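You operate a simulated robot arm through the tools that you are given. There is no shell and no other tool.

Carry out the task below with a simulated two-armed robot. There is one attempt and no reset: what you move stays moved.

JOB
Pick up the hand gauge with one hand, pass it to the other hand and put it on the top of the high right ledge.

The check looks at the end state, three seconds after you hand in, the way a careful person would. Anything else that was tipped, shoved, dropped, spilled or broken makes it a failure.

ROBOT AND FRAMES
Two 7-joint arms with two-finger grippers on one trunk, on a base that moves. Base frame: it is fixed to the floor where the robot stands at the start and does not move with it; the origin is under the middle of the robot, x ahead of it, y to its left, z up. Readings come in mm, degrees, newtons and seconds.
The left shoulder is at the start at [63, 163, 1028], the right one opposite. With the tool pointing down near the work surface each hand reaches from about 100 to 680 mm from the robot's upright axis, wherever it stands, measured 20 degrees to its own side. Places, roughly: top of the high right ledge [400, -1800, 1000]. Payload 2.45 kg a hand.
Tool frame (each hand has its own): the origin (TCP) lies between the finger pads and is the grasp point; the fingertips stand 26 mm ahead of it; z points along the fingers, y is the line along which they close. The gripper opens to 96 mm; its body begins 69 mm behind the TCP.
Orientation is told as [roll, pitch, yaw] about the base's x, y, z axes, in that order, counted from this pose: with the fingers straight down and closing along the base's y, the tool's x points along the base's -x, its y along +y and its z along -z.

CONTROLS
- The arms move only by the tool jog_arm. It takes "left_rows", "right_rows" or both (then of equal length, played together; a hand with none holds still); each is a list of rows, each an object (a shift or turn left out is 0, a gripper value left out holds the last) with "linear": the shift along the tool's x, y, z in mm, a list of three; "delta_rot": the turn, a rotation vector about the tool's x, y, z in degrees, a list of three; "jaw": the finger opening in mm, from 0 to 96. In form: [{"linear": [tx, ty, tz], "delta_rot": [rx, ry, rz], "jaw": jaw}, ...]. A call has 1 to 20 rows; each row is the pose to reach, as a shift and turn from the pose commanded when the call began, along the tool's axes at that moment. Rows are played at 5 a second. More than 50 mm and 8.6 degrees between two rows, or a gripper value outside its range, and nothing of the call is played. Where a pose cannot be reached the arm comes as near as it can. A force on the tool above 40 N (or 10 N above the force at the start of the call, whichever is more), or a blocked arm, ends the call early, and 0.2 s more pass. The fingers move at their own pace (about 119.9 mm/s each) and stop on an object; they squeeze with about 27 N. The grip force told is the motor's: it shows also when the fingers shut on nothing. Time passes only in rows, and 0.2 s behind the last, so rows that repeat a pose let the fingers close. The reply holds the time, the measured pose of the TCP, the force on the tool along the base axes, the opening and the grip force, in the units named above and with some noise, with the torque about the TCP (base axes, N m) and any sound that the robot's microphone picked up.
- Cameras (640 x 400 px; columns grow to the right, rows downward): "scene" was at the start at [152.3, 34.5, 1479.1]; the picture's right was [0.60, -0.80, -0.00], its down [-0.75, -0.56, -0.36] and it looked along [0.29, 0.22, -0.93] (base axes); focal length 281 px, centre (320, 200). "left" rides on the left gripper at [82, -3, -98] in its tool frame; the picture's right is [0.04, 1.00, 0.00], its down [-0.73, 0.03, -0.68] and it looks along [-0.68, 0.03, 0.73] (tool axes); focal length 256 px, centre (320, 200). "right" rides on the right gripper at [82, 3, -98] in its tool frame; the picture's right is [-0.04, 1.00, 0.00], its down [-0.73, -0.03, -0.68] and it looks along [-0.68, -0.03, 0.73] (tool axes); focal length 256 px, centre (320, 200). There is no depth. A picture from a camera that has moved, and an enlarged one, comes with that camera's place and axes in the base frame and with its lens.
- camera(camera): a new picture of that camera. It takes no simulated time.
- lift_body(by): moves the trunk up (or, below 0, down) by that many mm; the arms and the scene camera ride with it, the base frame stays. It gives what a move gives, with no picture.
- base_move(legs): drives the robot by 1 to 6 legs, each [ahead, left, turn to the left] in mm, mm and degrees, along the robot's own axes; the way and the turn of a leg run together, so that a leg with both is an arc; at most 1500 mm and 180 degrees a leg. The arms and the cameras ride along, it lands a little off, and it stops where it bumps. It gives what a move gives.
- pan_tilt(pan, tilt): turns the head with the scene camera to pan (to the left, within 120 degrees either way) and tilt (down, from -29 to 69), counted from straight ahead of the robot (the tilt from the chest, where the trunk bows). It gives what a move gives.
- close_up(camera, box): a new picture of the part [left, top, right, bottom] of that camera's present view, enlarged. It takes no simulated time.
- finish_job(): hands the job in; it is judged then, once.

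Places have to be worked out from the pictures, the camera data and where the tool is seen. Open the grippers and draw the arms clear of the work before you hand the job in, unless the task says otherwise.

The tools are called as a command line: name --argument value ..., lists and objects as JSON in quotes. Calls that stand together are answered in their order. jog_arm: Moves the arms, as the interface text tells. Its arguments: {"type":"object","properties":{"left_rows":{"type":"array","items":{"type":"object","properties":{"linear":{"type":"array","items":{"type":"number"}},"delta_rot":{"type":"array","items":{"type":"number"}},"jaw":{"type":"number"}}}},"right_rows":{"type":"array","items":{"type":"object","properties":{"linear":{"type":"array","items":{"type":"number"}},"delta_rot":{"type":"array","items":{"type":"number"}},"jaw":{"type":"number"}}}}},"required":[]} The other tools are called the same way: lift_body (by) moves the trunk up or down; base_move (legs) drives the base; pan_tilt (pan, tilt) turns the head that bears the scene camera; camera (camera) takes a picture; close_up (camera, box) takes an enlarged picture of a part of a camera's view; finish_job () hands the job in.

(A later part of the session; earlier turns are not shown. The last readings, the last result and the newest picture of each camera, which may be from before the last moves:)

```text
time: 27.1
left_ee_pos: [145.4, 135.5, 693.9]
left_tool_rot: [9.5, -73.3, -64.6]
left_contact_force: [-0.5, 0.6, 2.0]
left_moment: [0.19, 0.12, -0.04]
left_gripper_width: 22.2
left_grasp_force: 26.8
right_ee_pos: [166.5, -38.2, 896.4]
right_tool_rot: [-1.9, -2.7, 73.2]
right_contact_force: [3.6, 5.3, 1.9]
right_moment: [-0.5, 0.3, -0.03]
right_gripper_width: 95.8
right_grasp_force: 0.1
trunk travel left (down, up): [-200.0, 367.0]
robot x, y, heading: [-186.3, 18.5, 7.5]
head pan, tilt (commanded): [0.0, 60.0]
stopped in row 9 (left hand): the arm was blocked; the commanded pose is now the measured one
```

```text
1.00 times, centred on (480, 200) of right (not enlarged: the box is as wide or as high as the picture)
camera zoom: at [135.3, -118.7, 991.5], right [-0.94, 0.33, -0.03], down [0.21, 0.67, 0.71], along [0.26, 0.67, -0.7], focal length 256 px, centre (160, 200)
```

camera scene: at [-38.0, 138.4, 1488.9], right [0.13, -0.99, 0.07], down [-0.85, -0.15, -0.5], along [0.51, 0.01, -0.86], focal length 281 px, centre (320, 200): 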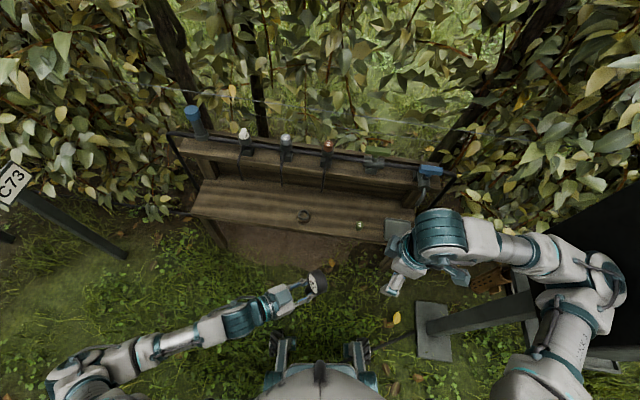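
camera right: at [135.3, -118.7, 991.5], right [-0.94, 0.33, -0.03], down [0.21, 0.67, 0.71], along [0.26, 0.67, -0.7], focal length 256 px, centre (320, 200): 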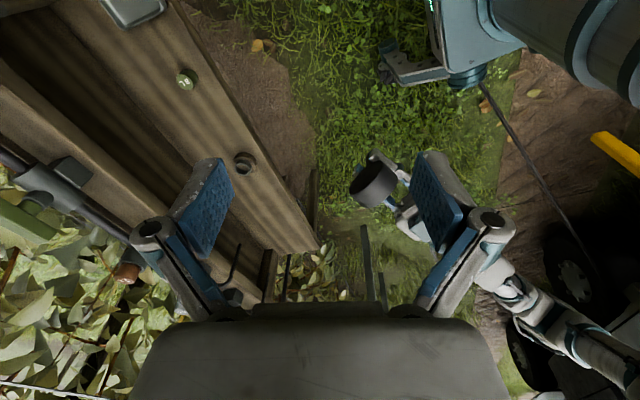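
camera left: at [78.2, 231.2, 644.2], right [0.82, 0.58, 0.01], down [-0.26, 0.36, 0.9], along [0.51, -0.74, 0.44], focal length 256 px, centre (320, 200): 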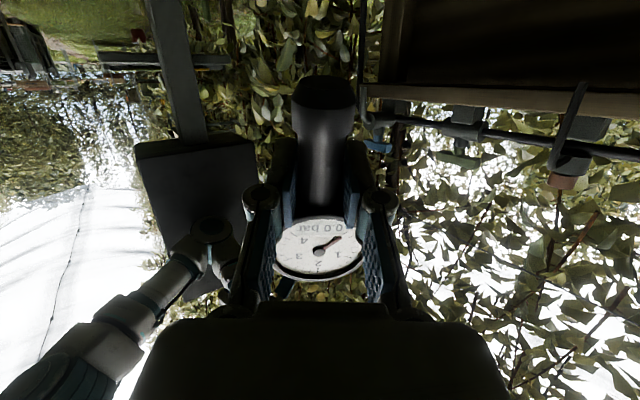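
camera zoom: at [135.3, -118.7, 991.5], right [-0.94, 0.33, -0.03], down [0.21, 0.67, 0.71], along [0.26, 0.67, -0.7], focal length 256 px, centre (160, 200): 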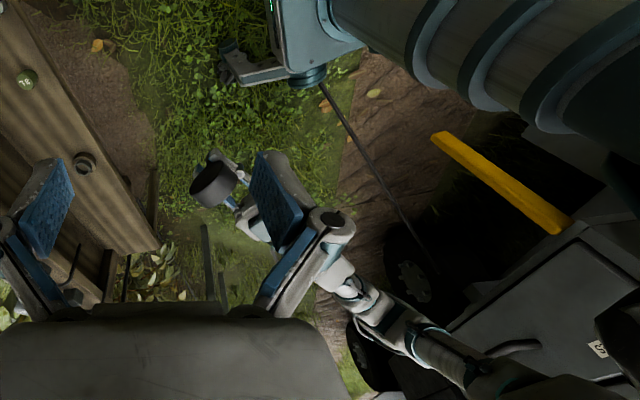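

The right elbow (about [190, -497, 900]) lies against the screen's face; the screen's post and floor plate measure the same as before, so it has not shifted. I relieve the contact by driving the base straight left, away from the screen.

base_move --legs '[[0, 150, 0]]'

camera --camera "scene"

camera --camera "left"

```text
time: 27.9
left_ee_pos: [228.6, 149.8, 691.7]
left_tool_rot: [11.8, -67.5, -57.9]
left_contact_force: [3.1, -0.2, 0.2]
left_moment: [0.08, 0.16, -0.15]
left_gripper_width: 22.4
left_grasp_force: 26.8
right_ee_pos: [273.8, -16.2, 878.9]
right_tool_rot: [1.0, -7.3, 84.4]
right_contact_force: [3.0, 2.3, -0.2]
right_moment: [-0.24, 0.27, 0.01]
right_gripper_width: 95.9
right_grasp_force: 0.1
trunk travel left (down, up): [-200.0, 367.0]
robot x, y, heading: [-104.5, 39.1, 16.1]
head pan, tilt (commanded): [0.0, 60.0]
stopped in leg 1: the robot was blocked; the commanded pose is now the measured one
```

```text
taken
camera scene: at [65.0, 179.5, 1482.8], right [0.28, -0.96, 0.06], down [-0.83, -0.27, -0.48], along [0.48, 0.08, -0.88], focal length 281 px, centre (320, 200)
```

scene: 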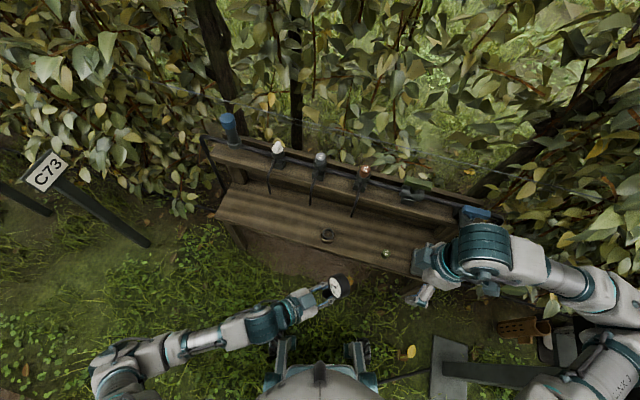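

```text
taken
camera left: at [146.2, 238.8, 653.2], right [0.72, 0.69, 0.04], down [-0.27, 0.23, 0.93], along [0.64, -0.68, 0.35], focal length 256 px, centre (320, 200)
```

left: 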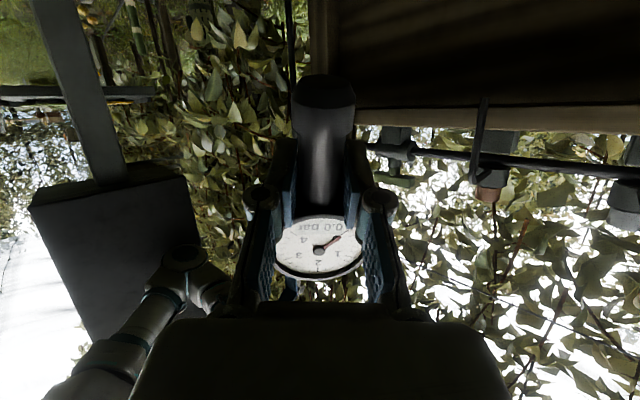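

The drive was blocked and the robot slid forward and turned further instead, so my guess about the contact is uncertain. I stop commanding motion and look around with the head to find what is touching.

pan_tilt --pan -70 --tilt 60

camera --camera "scene"

```text
time: 29.3
left_ee_pos: [226.9, 148.9, 694.5]
left_tool_rot: [12.7, -67.9, -58.3]
left_contact_force: [0.7, -1.8, -1.9]
left_moment: [0.05, 0.02, 0.04]
left_gripper_width: 22.6
left_grasp_force: 26.8
right_ee_pos: [273.4, -17.5, 881.6]
right_tool_rot: [0.4, -7.2, 85.0]
right_contact_force: [-1.6, 0.6, 1.5]
right_moment: [-0.06, -0.1, 0.01]
right_gripper_width: 96.1
right_grasp_force: 0.0
trunk travel left (down, up): [-200.0, 367.0]
robot x, y, heading: [-97.9, 37.5, 16.8]
head pan, tilt (commanded): [-70.0, 60.0]
```

```text
taken
camera scene: at [32.0, 100.0, 1489.3], right [-0.8, -0.6, 0.03], down [-0.52, 0.66, -0.54], along [0.31, -0.45, -0.84], focal length 281 px, centre (320, 200)
```

scene: 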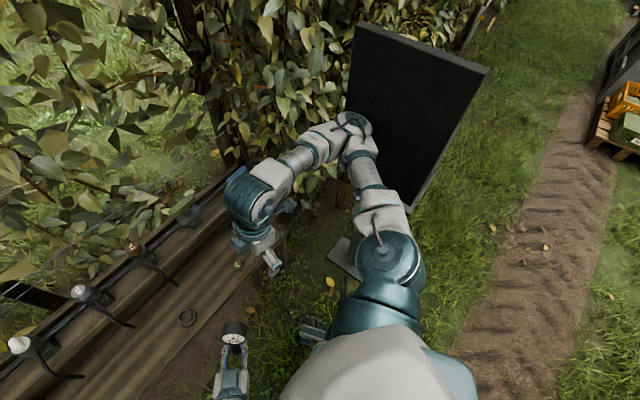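

The robot is steady now. I zoom on the screen, its foot and the elbow, to see whether it has moved and whether anything is in contact.

close_up --camera "scene" --box '[290, 0, 510, 300]'

close_up --camera "scene" --box '[280, 200, 440, 300]'

camera --camera "right"

camera --camera "left"

```text
1.33 times, centred on (400, 150) of scene
camera zoom: at [32.0, 100.0, 1489.3], right [-0.8, -0.6, 0.03], down [-0.52, 0.66, -0.54], along [0.31, -0.45, -0.84], focal length 374 px, centre (213, 267)
```

zoom: 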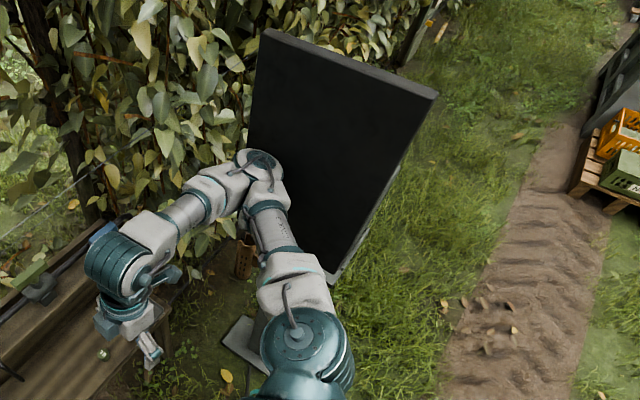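

```text
4.00 times, centred on (360, 250) of scene
camera zoom: at [32.0, 100.0, 1489.3], right [-0.8, -0.6, 0.03], down [-0.52, 0.66, -0.54], along [0.31, -0.45, -0.84], focal length 1123 px, centre (160, 0)
```

zoom: 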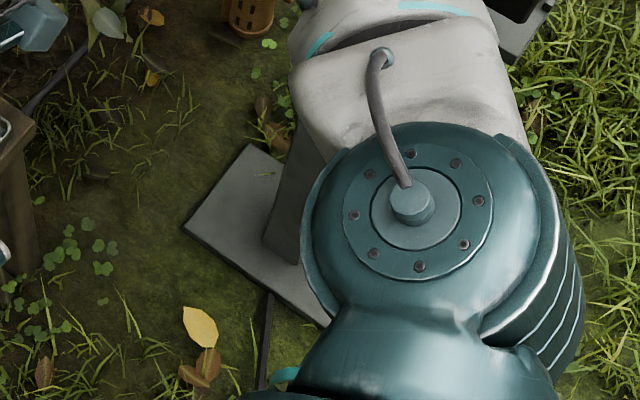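

```text
taken
camera right: at [262.7, -110.4, 970.4], right [-0.99, 0.13, 0.01], down [0.09, 0.64, 0.77], along [0.09, 0.76, -0.64], focal length 256 px, centre (320, 200)
```

right: 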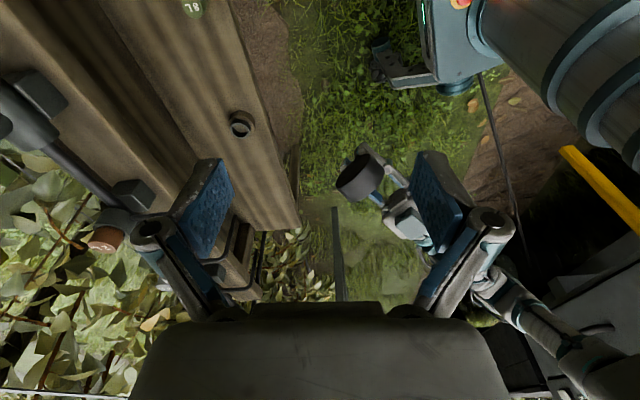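

```text
taken
camera left: at [144.2, 237.2, 655.8], right [0.71, 0.7, 0.05], down [-0.28, 0.23, 0.93], along [0.64, -0.68, 0.36], focal length 256 px, centre (320, 200)
```

left: 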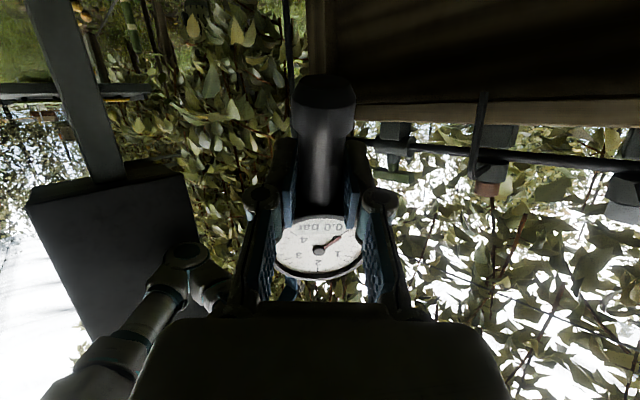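

Combining this view with earlier ones, the screen's face is really nearer than I had it: y≈-400, x≈65–305, z≈785–1225; it is still plumb and its foot unmoved, and my right elbow slid along it. The base hold has reset to the present pose, so I now drive left away from it, a short way.

base_move --legs '[[0, 100, 0]]'

camera --camera "scene"

```text
time: 30.0
left_ee_pos: [263.2, 140.3, 701.9]
left_tool_rot: [17.0, -63.3, -58.2]
left_contact_force: [3.2, 1.3, 0.2]
left_moment: [0.02, 0.11, -0.16]
left_gripper_width: 22.4
left_grasp_force: 27.2
right_ee_pos: [314.8, 5.8, 876.7]
right_tool_rot: [5.3, -13.8, 79.0]
right_contact_force: [1.1, 0.0, 0.2]
right_moment: [0.03, 0.13, 0.04]
right_gripper_width: 96.0
right_grasp_force: 0.0
trunk travel left (down, up): [-200.0, 367.0]
robot x, y, heading: [-67.5, 62.0, 20.7]
head pan, tilt (commanded): [-70.0, 60.0]
stopped in leg 1: the robot was blocked; the commanded pose is now the measured one
```

```text
taken
camera scene: at [82.4, 146.0, 1487.1], right [-0.76, -0.65, 0.05], down [-0.57, 0.62, -0.54], along [0.32, -0.44, -0.84], focal length 281 px, centre (320, 200)
```

scene: 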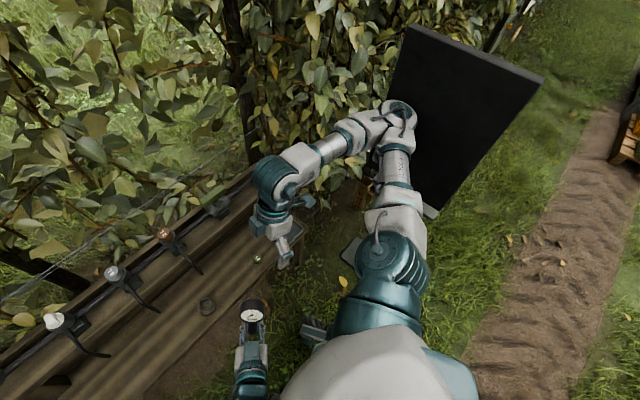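

The base again pivoted instead of moving left, turning about a point near [-390, 510], so something on the left is also blocking. Re-triangulating, the vehicle's yellow bar end is near [-470, 520, 322] and its cabinet front near x≈-470 — closer than I first judged. I look to the left now.

pan_tilt --pan 90 --tilt 55

camera --camera "scene"

pan_tilt --pan 119 --tilt 65

camera --camera "scene"

```text
time: 32.5
left_ee_pos: [258.8, 145.7, 706.0]
left_tool_rot: [18.1, -64.0, -58.4]
left_contact_force: [-0.1, -1.0, -0.7]
left_moment: [0.06, 0.08, 0.05]
left_gripper_width: 22.5
left_grasp_force: 26.8
right_ee_pos: [312.2, 5.2, 879.8]
right_tool_rot: [4.1, -13.7, 80.4]
right_contact_force: [-1.2, -0.1, 0.9]
right_moment: [-0.1, -0.04, -0.02]
right_gripper_width: 96.1
right_grasp_force: 0.1
trunk travel left (down, up): [-200.0, 367.0]
robot x, y, heading: [-59.6, 63.0, 21.6]
head pan, tilt (commanded): [90.0, 55.0]
```

```text
taken
camera scene: at [-4.7, 256.2, 1487.1], right [0.93, 0.37, -0.01], down [0.31, -0.8, -0.52], along [-0.2, 0.48, -0.85], focal length 281 px, centre (320, 200)
```

scene: 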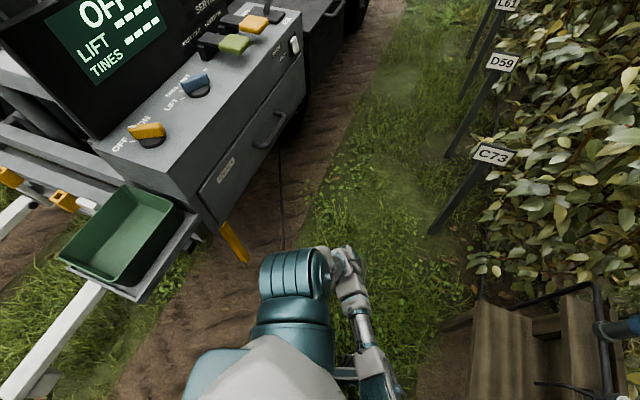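

```text
time: 33.4
left_ee_pos: [258.7, 145.1, 705.5]
left_tool_rot: [18.2, -63.8, -58.5]
left_contact_force: [-0.7, 0.9, -1.1]
left_moment: [0.03, 0.08, -0.05]
left_gripper_width: 22.5
left_grasp_force: 27.0
right_ee_pos: [312.0, 5.8, 879.2]
right_tool_rot: [4.0, -13.7, 80.4]
right_contact_force: [2.6, -0.5, -0.1]
right_moment: [0.04, 0.18, 0.02]
right_gripper_width: 95.9
right_grasp_force: 0.1
trunk travel left (down, up): [-200.0, 367.0]
robot x, y, heading: [-56.7, 67.1, 21.7]
head pan, tilt (commanded): [119.0, 65.0]
```

```text
taken
camera scene: at [-25.6, 226.5, 1477.1], right [0.63, 0.77, -0.04], down [0.7, -0.6, -0.38], along [-0.32, 0.21, -0.92], focal length 281 px, centre (320, 200)
```

scene: 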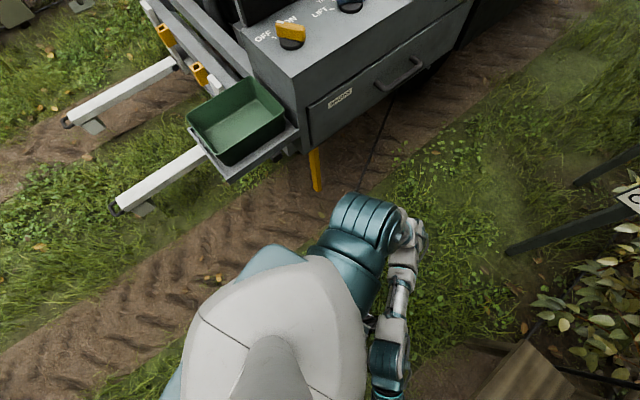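

Nothing touches on the left. The camera axes show the robot leaning about 3.7° with its right side up: it is propped by the right elbow (≈[245, -330, 1105]) on the screen, so its right wheels cannot drive. I draw the right hand inward over the left side, gently and above the gauge, so the elbow comes off the screen and the robot settles.

jog_arm --right_rows '[{"linear": [-15, 0, 2.5], "delta_rot": [0.7, -0.2, 2.9]}, {"linear": [-30, 0, 5], "delta_rot": [1.4, -0.4, 5.8]}, {"linear": [-45, 0, 7.5], "delta_rot": [2.1, -0.6, 8.7]}, {"linear": [-60, 0, 10], "delta_rot": [2.8, -0.8, 11.6]}, {"linear": [-75, 0, 12.5], "delta_rot": [3.5, -1, 14.5]}]'

camera --camera "scene"

camera --camera "right"

```text
time: 33.7
left_ee_pos: [278.3, 128.4, 698.0]
left_tool_rot: [17.7, -61.0, -57.6]
left_contact_force: [3.9, 2.4, -1.9]
left_moment: [-0.06, 0.12, -0.23]
left_gripper_width: 22.3
left_grasp_force: 27.2
right_ee_pos: [333.4, 7.7, 868.6]
right_tool_rot: [7.7, -14.4, 76.7]
right_contact_force: [2.5, 0.1, 0.6]
right_moment: [0.06, 0.24, 0.06]
right_gripper_width: 95.8
right_grasp_force: 0.0
right hand out of reach, approached as far as the arm can: row 1
trunk travel left (down, up): [-200.0, 367.0]
robot x, y, heading: [-60.7, 70.6, 22.1]
head pan, tilt (commanded): [119.0, 65.0]
stopped in row 1 (right hand): the arm was blocked; the commanded pose is now the measured one
```

```text
taken
camera scene: at [11.7, 236.6, 1474.3], right [0.63, 0.77, -0.06], down [0.7, -0.6, -0.4], along [-0.34, 0.21, -0.92], focal length 281 px, centre (320, 200)
```

scene: 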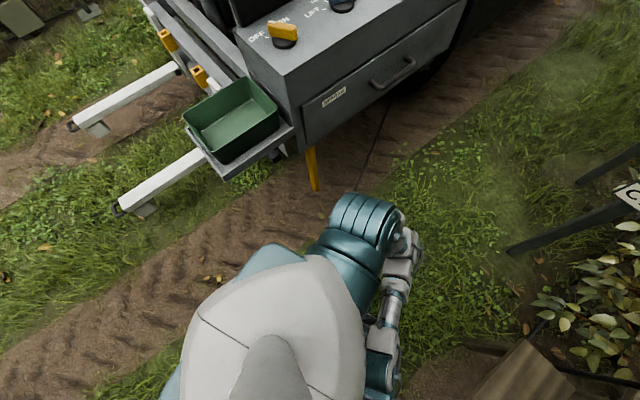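

```text
taken
camera right: at [318.5, -95.8, 944.3], right [-0.96, 0.23, 0.14], down [0.24, 0.5, 0.83], along [0.12, 0.83, -0.54], focal length 256 px, centre (320, 200)
```

right: 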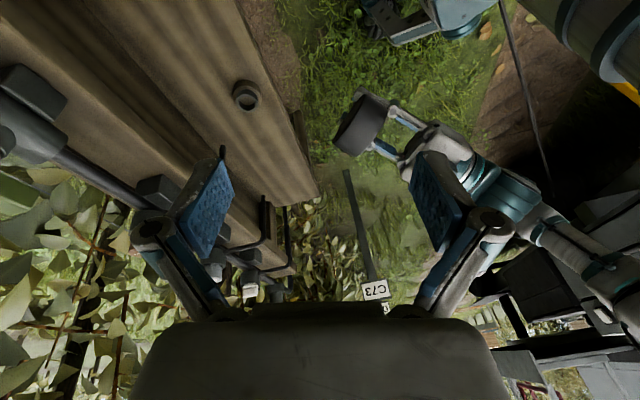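

The arm could not move and the lean remains. I look at the right side again from two head angles to see exactly where the arm and the screen touch.

pan_tilt --pan -70 --tilt 45

close_up --camera "scene" --box '[220, 50, 620, 300]'

pan_tilt --pan -110 --tilt 60

camera --camera "scene"

camera --camera "left"

```text
time: 36.5
left_ee_pos: [270.0, 119.4, 708.4]
left_tool_rot: [19.2, -61.5, -58.9]
left_contact_force: [0.4, -0.2, -1.4]
left_moment: [0.03, 0.04, -0.04]
left_gripper_width: 22.4
left_grasp_force: 26.7
right_ee_pos: [325.6, 10.6, 875.5]
right_tool_rot: [8.6, -14.7, 77.3]
right_contact_force: [-0.3, 0.3, 0.5]
right_moment: [-0.03, -0.02, 0.0]
right_gripper_width: 96.1
right_grasp_force: 0.0
trunk travel left (down, up): [-200.0, 367.0]
robot x, y, heading: [-54.2, 66.0, 22.2]
head pan, tilt (commanded): [-70.0, 45.0]
```

```text
1.60 times, centred on (420, 175) of scene
camera zoom: at [107.5, 139.1, 1507.6], right [-0.74, -0.67, 0.05], down [-0.48, 0.48, -0.74], along [0.47, -0.57, -0.68], focal length 449 px, centre (160, 240)
```

zoom: 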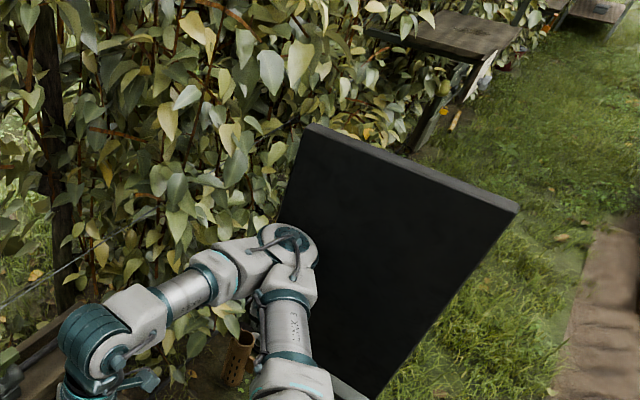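

```text
time: 37.6
left_ee_pos: [270.0, 121.4, 708.2]
left_tool_rot: [19.1, -61.4, -58.9]
left_contact_force: [0.3, -0.2, -1.6]
left_moment: [0.05, 0.05, 0.0]
left_gripper_width: 22.3
left_grasp_force: 27.0
right_ee_pos: [324.7, 9.8, 875.3]
right_tool_rot: [8.4, -14.7, 77.4]
right_contact_force: [-0.6, -0.3, -0.3]
right_moment: [-0.01, -0.03, 0.02]
right_gripper_width: 96.1
right_grasp_force: 0.1
trunk travel left (down, up): [-200.0, 367.0]
robot x, y, heading: [-56.0, 63.9, 22.3]
head pan, tilt (commanded): [-110.0, 60.0]
```

```text
taken
camera scene: at [54.4, 131.2, 1489.4], right [-1.0, -0.04, 0.01], down [-0.04, 0.83, -0.56], along [0.01, -0.56, -0.83], focal length 281 px, centre (320, 200)
```

scene: 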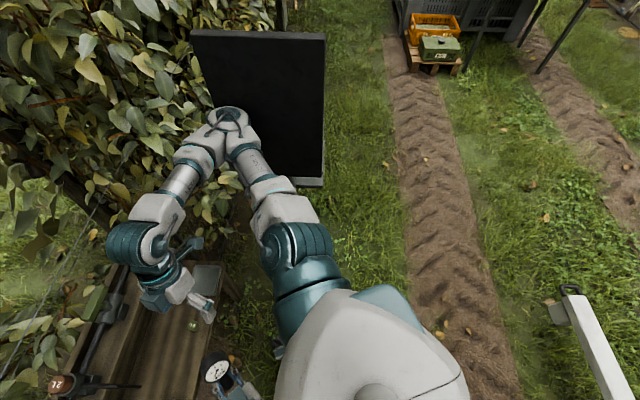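

```text
taken
camera left: at [177.9, 204.6, 680.1], right [0.65, 0.75, 0.12], down [-0.28, 0.09, 0.96], along [0.71, -0.65, 0.27], focal length 256 px, centre (320, 200)
```

left: 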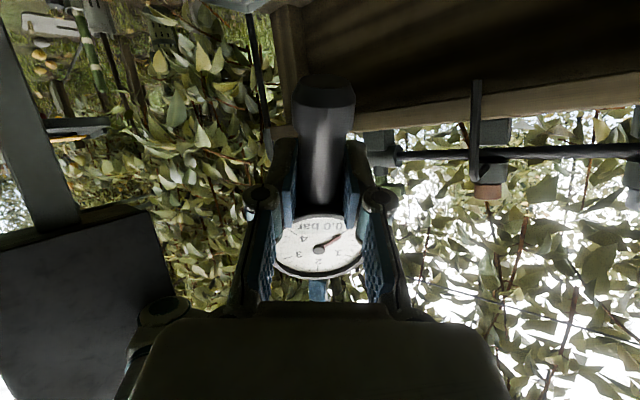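

The screen face is at y≈-445…-455 with its top at z≈1205, and my right elbow (≈[285, -395, 1040]) is propped on it; the screen itself is still plumb. Hand and wheel moves are unreliable while leaning, but the arms keep their joints when the trunk lifts, so I raise the trunk to bring the elbow up over the screen's top edge, first by 100 mm.

lift_body --by 100

camera --camera "scene"

```text
time: 37.9
left_ee_pos: [268.7, 96.4, 716.0]
left_tool_rot: [23.0, -59.1, -61.4]
left_contact_force: [0.1, -0.3, -0.9]
left_moment: [0.01, 0.0, 0.02]
left_gripper_width: 22.4
left_grasp_force: 27.1
right_ee_pos: [309.1, 12.9, 871.2]
right_tool_rot: [16.2, -14.2, 70.2]
right_contact_force: [-0.7, 0.2, 0.2]
right_moment: [-0.01, 0.0, 0.03]
right_gripper_width: 95.9
right_grasp_force: 0.1
trunk travel left (down, up): [-202.0, 365.0]
robot x, y, heading: [-53.4, 70.5, 22.5]
head pan, tilt (commanded): [-110.0, 60.0]
stopped: the arm was blocked; the commanded pose is now the measured one
```

```text
taken
camera scene: at [54.1, 138.5, 1491.7], right [-1.0, -0.05, 0.01], down [-0.05, 0.83, -0.56], along [0.01, -0.56, -0.83], focal length 281 px, centre (320, 200)
```

scene: 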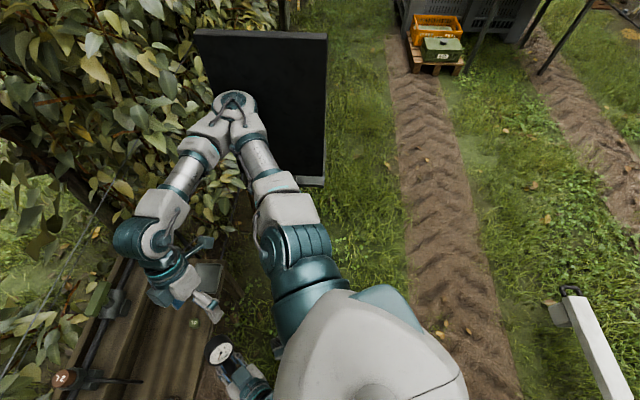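

The lift was stopped at once, since the lean upsets the arm hold. Turning the base left swings the elbow directly away from the screen (toward +x, +y), and the space there is free, so I try a small left turn.

base_move --legs '[[0, 0, 10]]'

camera --camera "scene"

```text
time: 38.7
left_ee_pos: [271.8, 44.2, 723.3]
left_tool_rot: [28.7, -54.1, -64.5]
left_contact_force: [-1.9, -0.3, -2.4]
left_moment: [-0.03, -0.03, 0.02]
left_gripper_width: 22.6
left_grasp_force: 27.0
right_ee_pos: [292.5, 10.3, 855.1]
right_tool_rot: [32.3, -6.4, 48.3]
right_contact_force: [0.1, -0.3, 0.4]
right_moment: [0.03, 0.0, -0.03]
right_gripper_width: 96.2
right_grasp_force: 0.0
trunk travel left (down, up): [-202.0, 365.0]
robot x, y, heading: [-46.9, 80.2, 24.4]
head pan, tilt (commanded): [-110.0, 60.0]
stopped in leg 1: the robot was blocked; the commanded pose is now the measured one
```

```text
taken
camera scene: at [59.4, 148.4, 1491.0], right [-1.0, -0.08, 0.01], down [-0.07, 0.83, -0.56], along [0.03, -0.56, -0.83], focal length 281 px, centre (320, 200)
```

scene: 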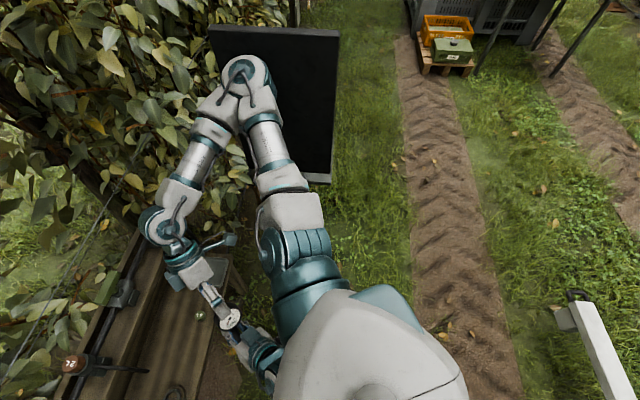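

The pattern fits: every call pulls the arms toward where an upright robot would hold them, which presses the elbow into the screen again. I counter this by commanding both hands together firmly to the left (+y), right hand also up and left hand slightly down so the right fingertips stay clear of the gauge about 36 mm below them.

jog_arm --left_rows '[{"linear": [33.3, 24.9, -9.7]}, {"linear": [66.6, 49.8, -19.4]}, {"linear": [99.9, 74.7, -29.1]}, {"linear": [120, 90, -35]}]' --right_rows '[{"linear": [-35.6, 33.9, 2.3]}, {"linear": [-71.2, 67.8, 4.6]}, {"linear": [-106.8, 101.7, 6.9]}, {"linear": [-130, 124, 8.4]}]'

camera --camera "scene"

camera --camera "right"

```text
time: 39.0
left_ee_pos: [277.8, 31.0, 716.5]
left_tool_rot: [30.8, -51.5, -66.0]
left_contact_force: [0.3, 0.1, -1.5]
left_moment: [0.02, 0.02, 0.01]
left_gripper_width: 22.3
left_grasp_force: 27.0
right_ee_pos: [303.0, 5.1, 855.0]
right_tool_rot: [35.6, -2.9, 42.2]
right_contact_force: [-1.0, -0.6, -1.1]
right_moment: [0.08, 0.06, -0.02]
right_gripper_width: 96.1
right_grasp_force: 0.0
right hand out of reach, approached as far as the arm can: row 1
trunk travel left (down, up): [-202.0, 365.0]
robot x, y, heading: [-47.6, 83.5, 24.8]
head pan, tilt (commanded): [-110.0, 60.0]
stopped in row 1 (right hand): the arm was blocked; the commanded pose is now the measured one
```

```text
taken
camera scene: at [67.0, 147.3, 1490.5], right [-1.0, -0.08, 0.02], down [-0.07, 0.83, -0.55], along [0.03, -0.55, -0.83], focal length 281 px, centre (320, 200)
```

scene: 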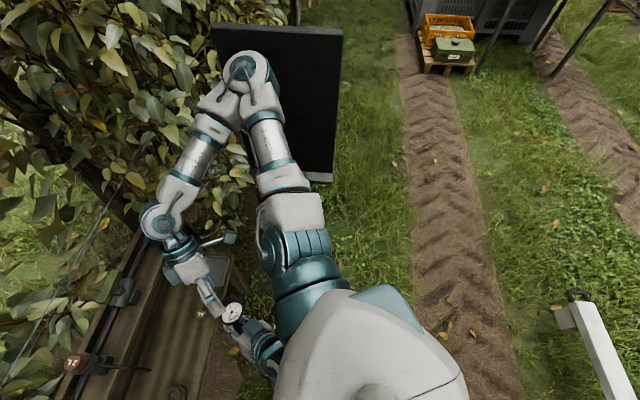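

```text
taken
camera right: at [276.2, -93.7, 933.8], right [-0.54, 0.61, 0.58], down [0.8, 0.16, 0.57], along [0.25, 0.77, -0.58], focal length 256 px, centre (320, 200)
```

right: 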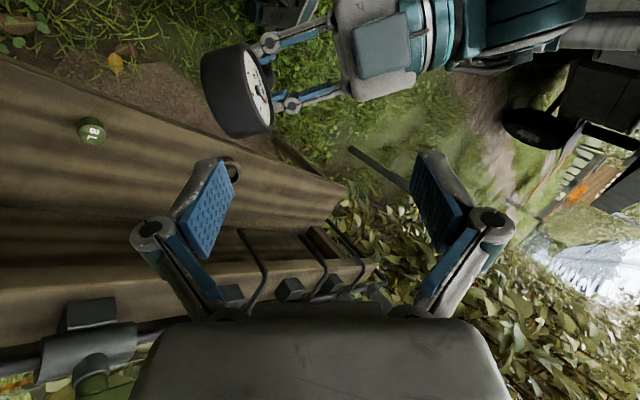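

The drift fits a fixed offset: because of the lean each call pulls the hands about 57 mm to the right, and the right arm is also folded to its limit. I now send both hands left with enough counter-shift in the very first row, and take the right hand forward as well so its arm unfolds and the elbow leaves the screen.

jog_arm --left_rows '[{"linear": [15.2, 37.4, -26.2], "delta_rot": [1.0, -2.4, -2.8]}, {"linear": [31.7, 58.1, -37.9], "delta_rot": [1.0, -2.4, -2.8]}, {"linear": [48.8, 79.6, -50.1], "delta_rot": [1.0, -2.4, -2.8]}, {"linear": [66.1, 96.2, -58.1], "delta_rot": [1.0, -2.4, -2.8]}, {"linear": [85.3, 107.3, -60.9], "delta_rot": [1.0, -2.4, -2.8]}]' --right_rows '[{"linear": [-39.0, 29.2, 6.1], "delta_rot": [2.8, 2.2, 1.4]}, {"linear": [-77.2, 35.4, 5.6], "delta_rot": [2.8, 2.2, 1.4]}, {"linear": [-119.8, 38.8, 4.5], "delta_rot": [2.8, 2.2, 1.4]}, {"linear": [-159, 39.1, 1], "delta_rot": [2.8, 2.2, 1.4]}, {"linear": [-189.2, 44.2, -5.9], "delta_rot": [2.8, 2.2, 1.4]}]'

camera --camera "scene"

camera --camera "right"

```text
time: 39.3
left_ee_pos: [279.8, 24.2, 718.5]
left_tool_rot: [31.5, -50.7, -66.4]
left_contact_force: [1.1, -0.8, -2.0]
left_moment: [-0.02, 0.03, -0.02]
left_gripper_width: 22.4
left_grasp_force: 26.7
right_ee_pos: [296.9, 4.5, 850.9]
right_tool_rot: [38.2, 0.2, 42.6]
right_contact_force: [1.0, -0.7, -1.6]
right_moment: [0.16, 0.13, -0.01]
right_gripper_width: 96.0
right_grasp_force: 0.0
right hand out of reach, approached as far as the arm can: row 1
trunk travel left (down, up): [-202.0, 365.0]
robot x, y, heading: [-41.6, 85.9, 24.6]
head pan, tilt (commanded): [-110.0, 60.0]
stopped in row 1 (right hand): the arm was blocked; the commanded pose is now the measured one
```

```text
taken
camera scene: at [64.5, 143.8, 1489.3], right [-1.0, -0.08, 0.01], down [-0.07, 0.83, -0.55], along [0.03, -0.55, -0.84], focal length 281 px, centre (320, 200)
```

scene: 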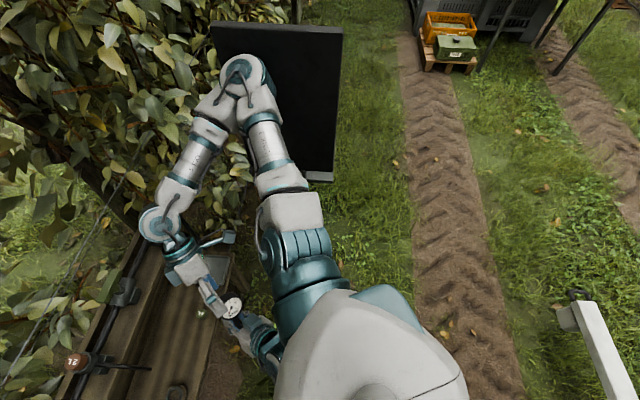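

```text
taken
camera right: at [275.9, -94.2, 931.2], right [-0.5, 0.61, 0.62], down [0.84, 0.17, 0.51], along [0.21, 0.78, -0.6], focal length 256 px, centre (320, 200)
```

right: 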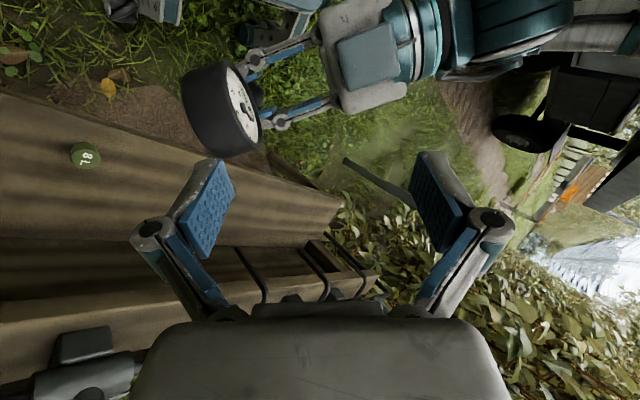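

The drift is now nearly cancelled but the call still stops at its first row, where the counter-shift is limited. I try a larger first step (if the limit forbids it, nothing is played), hands left and the right hand forward.

jog_arm --left_rows '[{"linear": [38.5, 65.1, -41.2]}, {"linear": [45, 75, -46]}]' --right_rows '[{"linear": [-90.9, 32.3, -0.4]}, {"linear": [-110, 38, -1]}]'

```text
refused: row 1 steps farther than a row can; nothing moved
```

The larger first step was refused, but the lean has fallen from about 4° to 3°, so a permitted first step can now outweigh the drift. I repeat the left/forward withdrawal with the counter-shift near the limit.

jog_arm --left_rows '[{"linear": [19.5, 36.8, -24.0], "delta_rot": [0.8, -1.9, -2.2]}, {"linear": [41.6, 63.8, -39.0], "delta_rot": [0.8, -1.9, -2.2]}, {"linear": [65.8, 87.1, -50.1], "delta_rot": [0.8, -1.9, -2.2]}, {"linear": [87.1, 106.8, -59.3], "delta_rot": [0.8, -1.9, -2.2]}, {"linear": [98.7, 121, -67.2], "delta_rot": [0.8, -1.9, -2.2]}]' --right_rows '[{"linear": [-39.8, 26.2, 12.9], "delta_rot": [2.2, 1.6, 1.3]}, {"linear": [-79.6, 39.6, 18], "delta_rot": [2.2, 1.6, 1.3]}, {"linear": [-121.6, 49.7, 19.5], "delta_rot": [2.2, 1.6, 1.3]}, {"linear": [-160.4, 57, 18.7], "delta_rot": [2.2, 1.6, 1.3]}, {"linear": [-188.6, 61.1, 15.4], "delta_rot": [2.2, 1.6, 1.3]}]'

camera --camera "scene"

```text
time: 39.7
left_ee_pos: [284.8, 18.5, 719.2]
left_tool_rot: [32.2, -49.6, -66.9]
left_contact_force: [0.5, 0.0, -1.8]
left_moment: [-0.01, 0.05, -0.02]
left_gripper_width: 22.5
left_grasp_force: 26.8
right_ee_pos: [298.5, 12.2, 851.0]
right_tool_rot: [39.9, 0.0, 42.7]
right_contact_force: [-0.7, -0.8, -1.8]
right_moment: [0.12, 0.07, 0.01]
right_gripper_width: 96.0
right_grasp_force: 0.0
trunk travel left (down, up): [-202.0, 365.0]
robot x, y, heading: [-42.4, 87.7, 24.6]
head pan, tilt (commanded): [-110.0, 60.0]
stopped in row 1 (right hand): the arm was blocked; the commanded pose is now the measured one
```

```text
taken
camera scene: at [64.5, 140.0, 1488.7], right [-1.0, -0.08, 0.01], down [-0.07, 0.84, -0.54], along [0.04, -0.54, -0.84], focal length 281 px, centre (320, 200)
```

scene: 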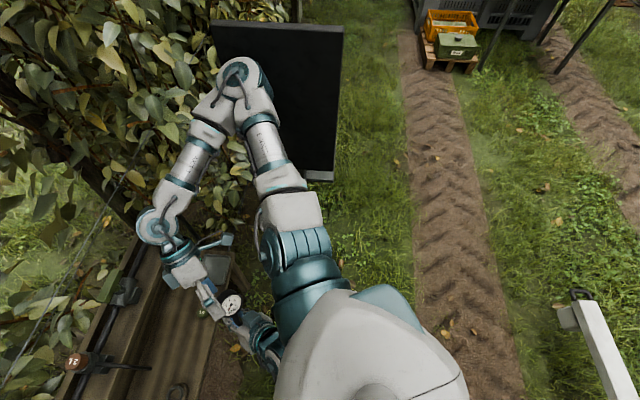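

Progress: nothing out of reach now, the right hand gained 8 mm to the left and the lean keeps falling. I repeat the same withdrawal.

jog_arm --left_rows '[{"linear": [19.5, 36.8, -24.0], "delta_rot": [0.8, -1.9, -2.2]}, {"linear": [41.6, 63.8, -39.0], "delta_rot": [0.8, -1.9, -2.2]}, {"linear": [65.8, 87.1, -50.1], "delta_rot": [0.8, -1.9, -2.2]}, {"linear": [87.1, 106.8, -59.3], "delta_rot": [0.8, -1.9, -2.2]}, {"linear": [98.7, 121, -67.2], "delta_rot": [0.8, -1.9, -2.2]}]' --right_rows '[{"linear": [-39.8, 26.2, 12.9], "delta_rot": [2.2, 1.6, 1.3]}, {"linear": [-79.6, 39.6, 18], "delta_rot": [2.2, 1.6, 1.3]}, {"linear": [-121.6, 49.7, 19.5], "delta_rot": [2.2, 1.6, 1.3]}, {"linear": [-160.4, 57, 18.7], "delta_rot": [2.2, 1.6, 1.3]}, {"linear": [-188.6, 61.1, 15.4], "delta_rot": [2.2, 1.6, 1.3]}]'

camera --camera "scene"

```text
time: 40.0
left_ee_pos: [288.8, 16.6, 719.9]
left_tool_rot: [32.6, -48.8, -67.2]
left_contact_force: [0.9, 0.9, -1.7]
left_moment: [0.02, 0.08, -0.06]
left_gripper_width: 22.3
left_grasp_force: 27.3
right_ee_pos: [306.4, 19.7, 852.4]
right_tool_rot: [41.5, -0.6, 42.5]
right_contact_force: [0.8, -0.9, -0.9]
right_moment: [0.06, 0.1, 0.0]
right_gripper_width: 96.2
right_grasp_force: 0.1
trunk travel left (down, up): [-202.0, 365.0]
robot x, y, heading: [-38.8, 91.6, 24.7]
head pan, tilt (commanded): [-110.0, 60.0]
stopped in row 1 (right hand): the arm was blocked; the commanded pose is now the measured one
```

```text
taken
camera scene: at [67.6, 136.1, 1488.4], right [-1.0, -0.08, 0.01], down [-0.08, 0.84, -0.54], along [0.04, -0.54, -0.84], focal length 281 px, centre (320, 200)
```

scene: 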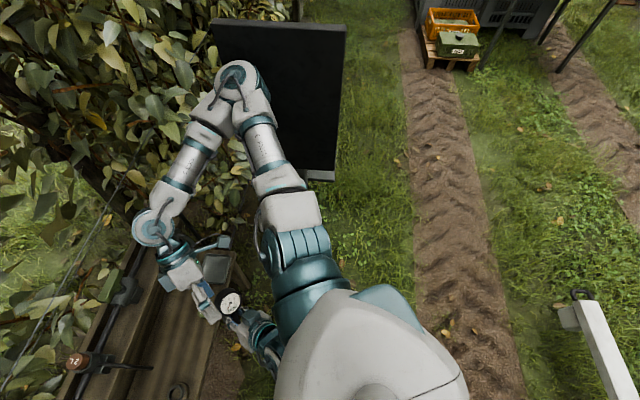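

Still improving (lean now about 2.6°, right hand moving left and forward). I continue the same withdrawal with a little more counter-turn.

jog_arm --left_rows '[{"linear": [19.5, 36.8, -24.0], "delta_rot": [1.2, -3.0, -3.6]}, {"linear": [41.6, 63.8, -39.0], "delta_rot": [1.2, -3.0, -3.6]}, {"linear": [65.8, 87.1, -50.1], "delta_rot": [1.2, -3.0, -3.6]}, {"linear": [87.1, 106.8, -59.3], "delta_rot": [1.2, -3.0, -3.6]}, {"linear": [98.7, 121, -67.2], "delta_rot": [1.2, -3.0, -3.6]}]' --right_rows '[{"linear": [-39.8, 26.2, 12.9], "delta_rot": [4.0, 2.9, 2.3]}, {"linear": [-79.6, 39.6, 18], "delta_rot": [4.0, 2.9, 2.3]}, {"linear": [-121.6, 49.7, 19.5], "delta_rot": [4.0, 2.9, 2.3]}, {"linear": [-160.4, 57, 18.7], "delta_rot": [4.0, 2.9, 2.3]}, {"linear": [-188.6, 61.1, 15.4], "delta_rot": [4.0, 2.9, 2.3]}]'

camera --camera "scene"

```text
time: 40.3
left_ee_pos: [294.9, 14.5, 724.1]
left_tool_rot: [32.2, -48.8, -66.8]
left_contact_force: [2.0, 0.4, -1.1]
left_moment: [0.01, 0.12, -0.09]
left_gripper_width: 22.2
left_grasp_force: 27.1
right_ee_pos: [317.2, 24.5, 855.8]
right_tool_rot: [40.8, -0.9, 43.9]
right_contact_force: [2.5, -0.6, -0.7]
right_moment: [0.06, 0.14, 0.07]
right_gripper_width: 96.2
right_grasp_force: 0.0
trunk travel left (down, up): [-202.0, 365.0]
robot x, y, heading: [-32.6, 97.1, 25.1]
head pan, tilt (commanded): [-110.0, 60.0]
stopped in row 1 (right hand): the arm was blocked; the commanded pose is now the measured one
```

```text
taken
camera scene: at [67.4, 130.0, 1489.5], right [-1.0, -0.09, 0.01], down [-0.08, 0.84, -0.54], along [0.04, -0.53, -0.84], focal length 281 px, centre (320, 200)
```

scene: 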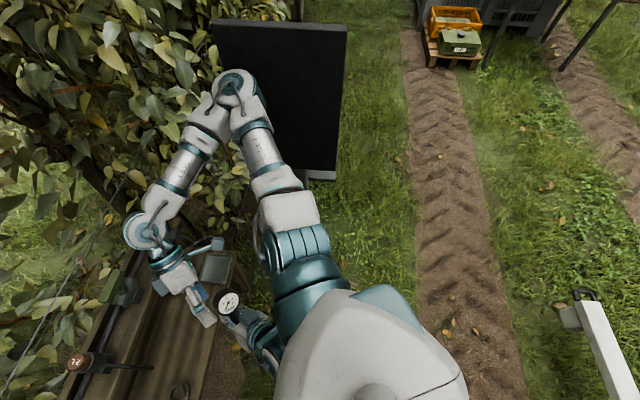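

The lean is down to about 2° and the elbow is coming away. The lower right finger is getting near the gauge head, so this time the left hand is also taken down while the right hand goes left, forward and up.

jog_arm --left_rows '[{"linear": [35.2, 5.7, 0.8], "delta_rot": [0.8, -1.9, -2.2]}, {"linear": [59.2, 16.6, -6.7], "delta_rot": [0.8, -1.9, -2.2]}, {"linear": [81.1, 36, -15.1], "delta_rot": [0.8, -1.9, -2.2]}, {"linear": [99.3, 57, -26.4], "delta_rot": [0.8, -1.9, -2.2]}, {"linear": [111.4, 71, -33.9], "delta_rot": [0.8, -1.9, -2.2]}]' --right_rows '[{"linear": [-42.9, 24.6, 6.3], "delta_rot": [3.6, 2.7, 2.2]}, {"linear": [-84.6, 34.9, 5.4], "delta_rot": [3.6, 2.7, 2.2]}, {"linear": [-127, 46.9, 3.5], "delta_rot": [3.6, 2.7, 2.2]}, {"linear": [-166, 56.3, -0.8], "delta_rot": [3.6, 2.7, 2.2]}, {"linear": [-194.5, 62.9, -7.6], "delta_rot": [3.6, 2.7, 2.2]}]'

camera --camera "scene"

camera --camera "right"

```text
time: 40.6
left_ee_pos: [297.6, 9.5, 712.3]
left_tool_rot: [32.4, -48.4, -66.7]
left_contact_force: [1.8, 0.3, -0.4]
left_moment: [-0.03, 0.1, -0.08]
left_gripper_width: 22.3
left_grasp_force: 27.3
right_ee_pos: [330.3, 25.1, 863.4]
right_tool_rot: [39.4, -1.0, 45.5]
right_contact_force: [1.6, -0.5, 0.3]
right_moment: [0.0, 0.08, 0.06]
right_gripper_width: 96.1
right_grasp_force: 0.1
trunk travel left (down, up): [-202.0, 365.0]
robot x, y, heading: [-30.4, 98.6, 25.3]
head pan, tilt (commanded): [-110.0, 60.0]
stopped in row 1 (right hand): the arm was blocked; the commanded pose is now the measured one
```

```text
taken
camera scene: at [70.3, 121.2, 1490.5], right [-1.0, -0.09, 0.01], down [-0.08, 0.84, -0.53], along [0.04, -0.53, -0.85], focal length 281 px, centre (320, 200)
```

scene: 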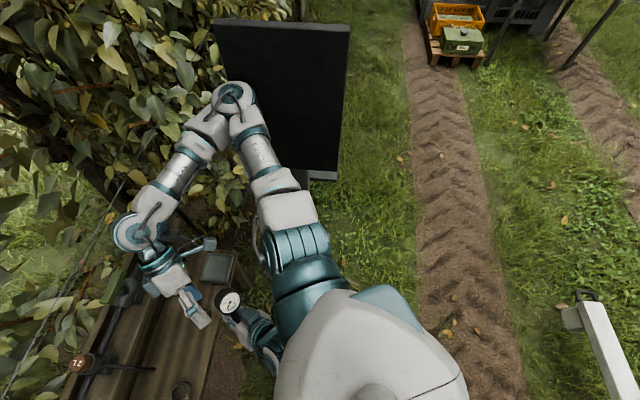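

```text
taken
camera right: at [315.6, -76.6, 940.2], right [-0.53, 0.56, 0.63], down [0.83, 0.2, 0.52], along [0.16, 0.8, -0.57], focal length 256 px, centre (320, 200)
```

right: 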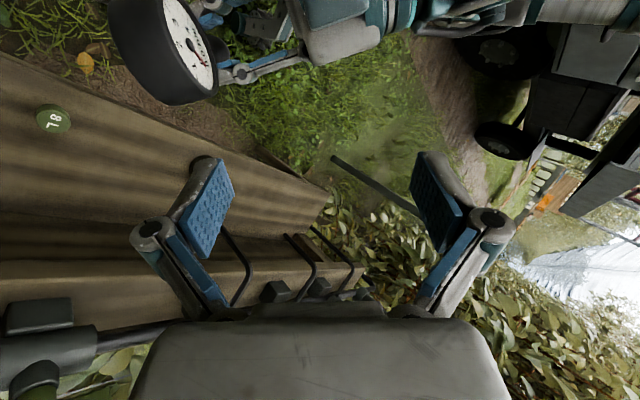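

The lean is about 1.7° now and both hands separate well. I continue.

jog_arm --left_rows '[{"linear": [20, 14, -6], "delta_rot": [0.6, -1.4, -1.7]}, {"linear": [40, 25, -12], "delta_rot": [0.6, -1.4, -1.7]}, {"linear": [60, 40, -18], "delta_rot": [0.6, -1.4, -1.7]}, {"linear": [75, 55, -26], "delta_rot": [0.6, -1.4, -1.7]}, {"linear": [85, 70, -34], "delta_rot": [0.6, -1.4, -1.7]}]' --right_rows '[{"linear": [-42.9, 24.6, 6.3], "delta_rot": [3.6, 2.7, 2.2]}, {"linear": [-84.6, 34.9, 5.4], "delta_rot": [3.6, 2.7, 2.2]}, {"linear": [-127, 46.9, 3.5], "delta_rot": [3.6, 2.7, 2.2]}, {"linear": [-166, 56.3, -0.8], "delta_rot": [3.6, 2.7, 2.2]}, {"linear": [-194.5, 62.9, -7.6], "delta_rot": [3.6, 2.7, 2.2]}]'

camera --camera "scene"

```text
time: 41.9
left_ee_pos: [294.6, 97.2, 693.2]
left_tool_rot: [31.7, -49.6, -66.5]
left_contact_force: [0.2, -1.3, -1.3]
left_moment: [0.08, 0.05, 0.04]
left_gripper_width: 22.3
left_grasp_force: 27.1
right_ee_pos: [433.7, 154.5, 912.5]
right_tool_rot: [37.1, 1.8, 45.6]
right_contact_force: [0.6, -0.3, 0.1]
right_moment: [0.06, 0.07, 0.01]
right_gripper_width: 96.0
right_grasp_force: 0.1
trunk travel left (down, up): [-202.0, 365.0]
robot x, y, heading: [-26.1, 88.7, 25.0]
head pan, tilt (commanded): [-110.0, 60.0]
```

```text
taken
camera scene: at [81.1, 52.2, 1490.4], right [-1.0, -0.09, 0.01], down [-0.08, 0.87, -0.49], along [0.04, -0.49, -0.87], focal length 281 px, centre (320, 200)
```

scene: 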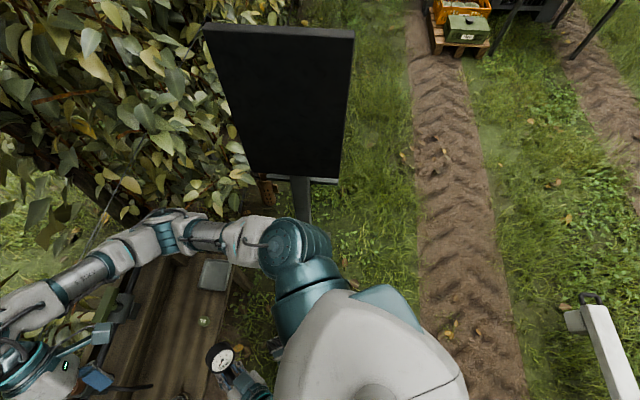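

The whole call played: the elbow is off the screen and the robot stands level again at [-26, 89, 25°]. I check that the screen is still exactly where it was, and look at the gauge in hand.

close_up --camera "scene" --box '[180, 0, 380, 250]'

camera --camera "left"

camera --camera "right"

```text
1.60 times, centred on (280, 125) of scene
camera zoom: at [81.1, 52.2, 1490.4], right [-1.0, -0.09, 0.01], down [-0.08, 0.87, -0.49], along [0.04, -0.49, -0.87], focal length 449 px, centre (384, 320)
```

zoom: 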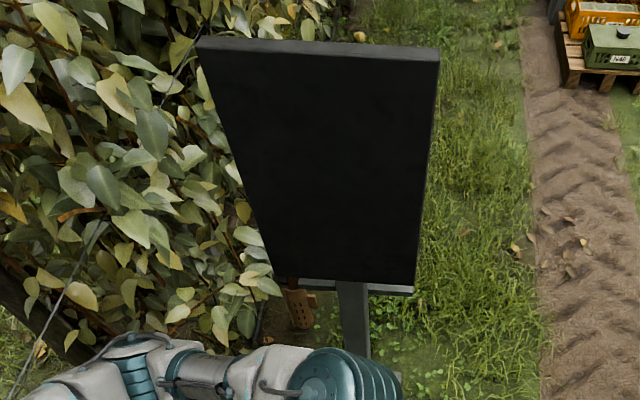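

```text
taken
camera left: at [199.4, 180.7, 684.3], right [0.61, 0.73, 0.31], down [-0.3, -0.16, 0.94], along [0.74, -0.67, 0.12], focal length 256 px, centre (320, 200)
```

left: 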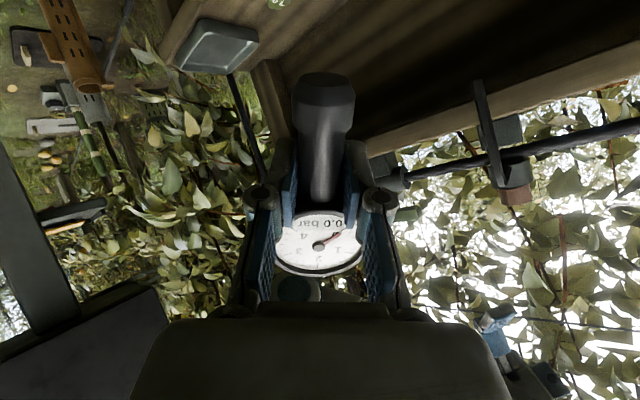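

```text
taken
camera right: at [418.8, 57.3, 996.8], right [-0.53, 0.6, 0.6], down [0.83, 0.23, 0.5], along [0.16, 0.77, -0.62], focal length 256 px, centre (320, 200)
```

right: 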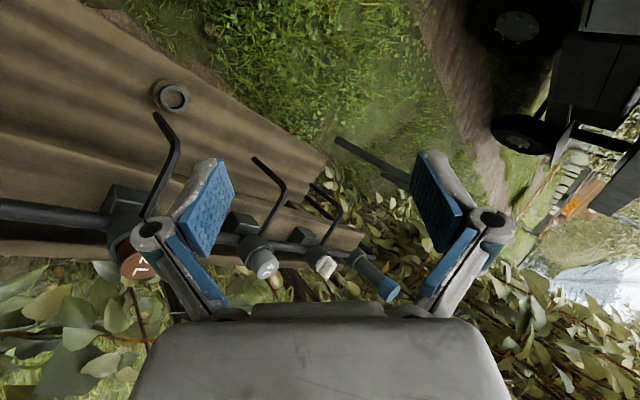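

The screen is plumb and at its old place. Now I get well clear: drive straight back (world -x), then turn back to heading 0, with the extended right arm's elbow staying over 100 mm from the screen.

base_move --legs '[[-111, 46, 0]]'

camera --camera "scene"

```text
time: 43.1
left_ee_pos: [166.9, 106.3, 694.9]
left_tool_rot: [32.0, -50.4, -66.8]
left_contact_force: [0.2, -0.2, -2.0]
left_moment: [0.04, 0.01, 0.02]
left_gripper_width: 22.5
left_grasp_force: 26.8
right_ee_pos: [301.5, 167.4, 916.8]
right_tool_rot: [36.1, 2.0, 45.8]
right_contact_force: [-0.2, 0.2, 0.6]
right_moment: [-0.02, -0.04, 0.02]
right_gripper_width: 96.2
right_grasp_force: 0.0
trunk travel left (down, up): [-202.0, 365.0]
robot x, y, heading: [-149.7, 92.6, 24.4]
head pan, tilt (commanded): [-110.0, 60.0]
```

```text
taken
camera scene: at [-47.4, 60.4, 1490.9], right [-1.0, -0.08, 0.0], down [-0.07, 0.86, -0.5], along [0.04, -0.5, -0.87], focal length 281 px, centre (320, 200)
```

scene: 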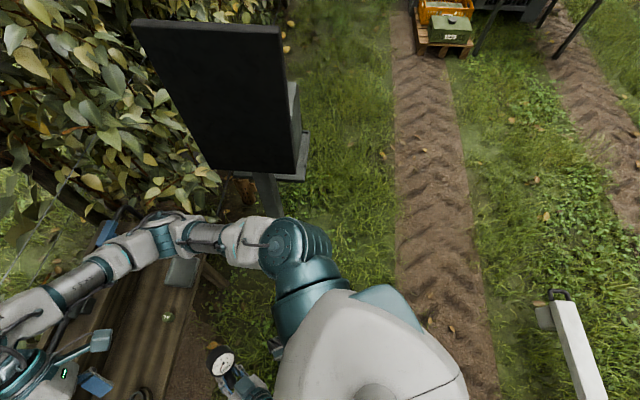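

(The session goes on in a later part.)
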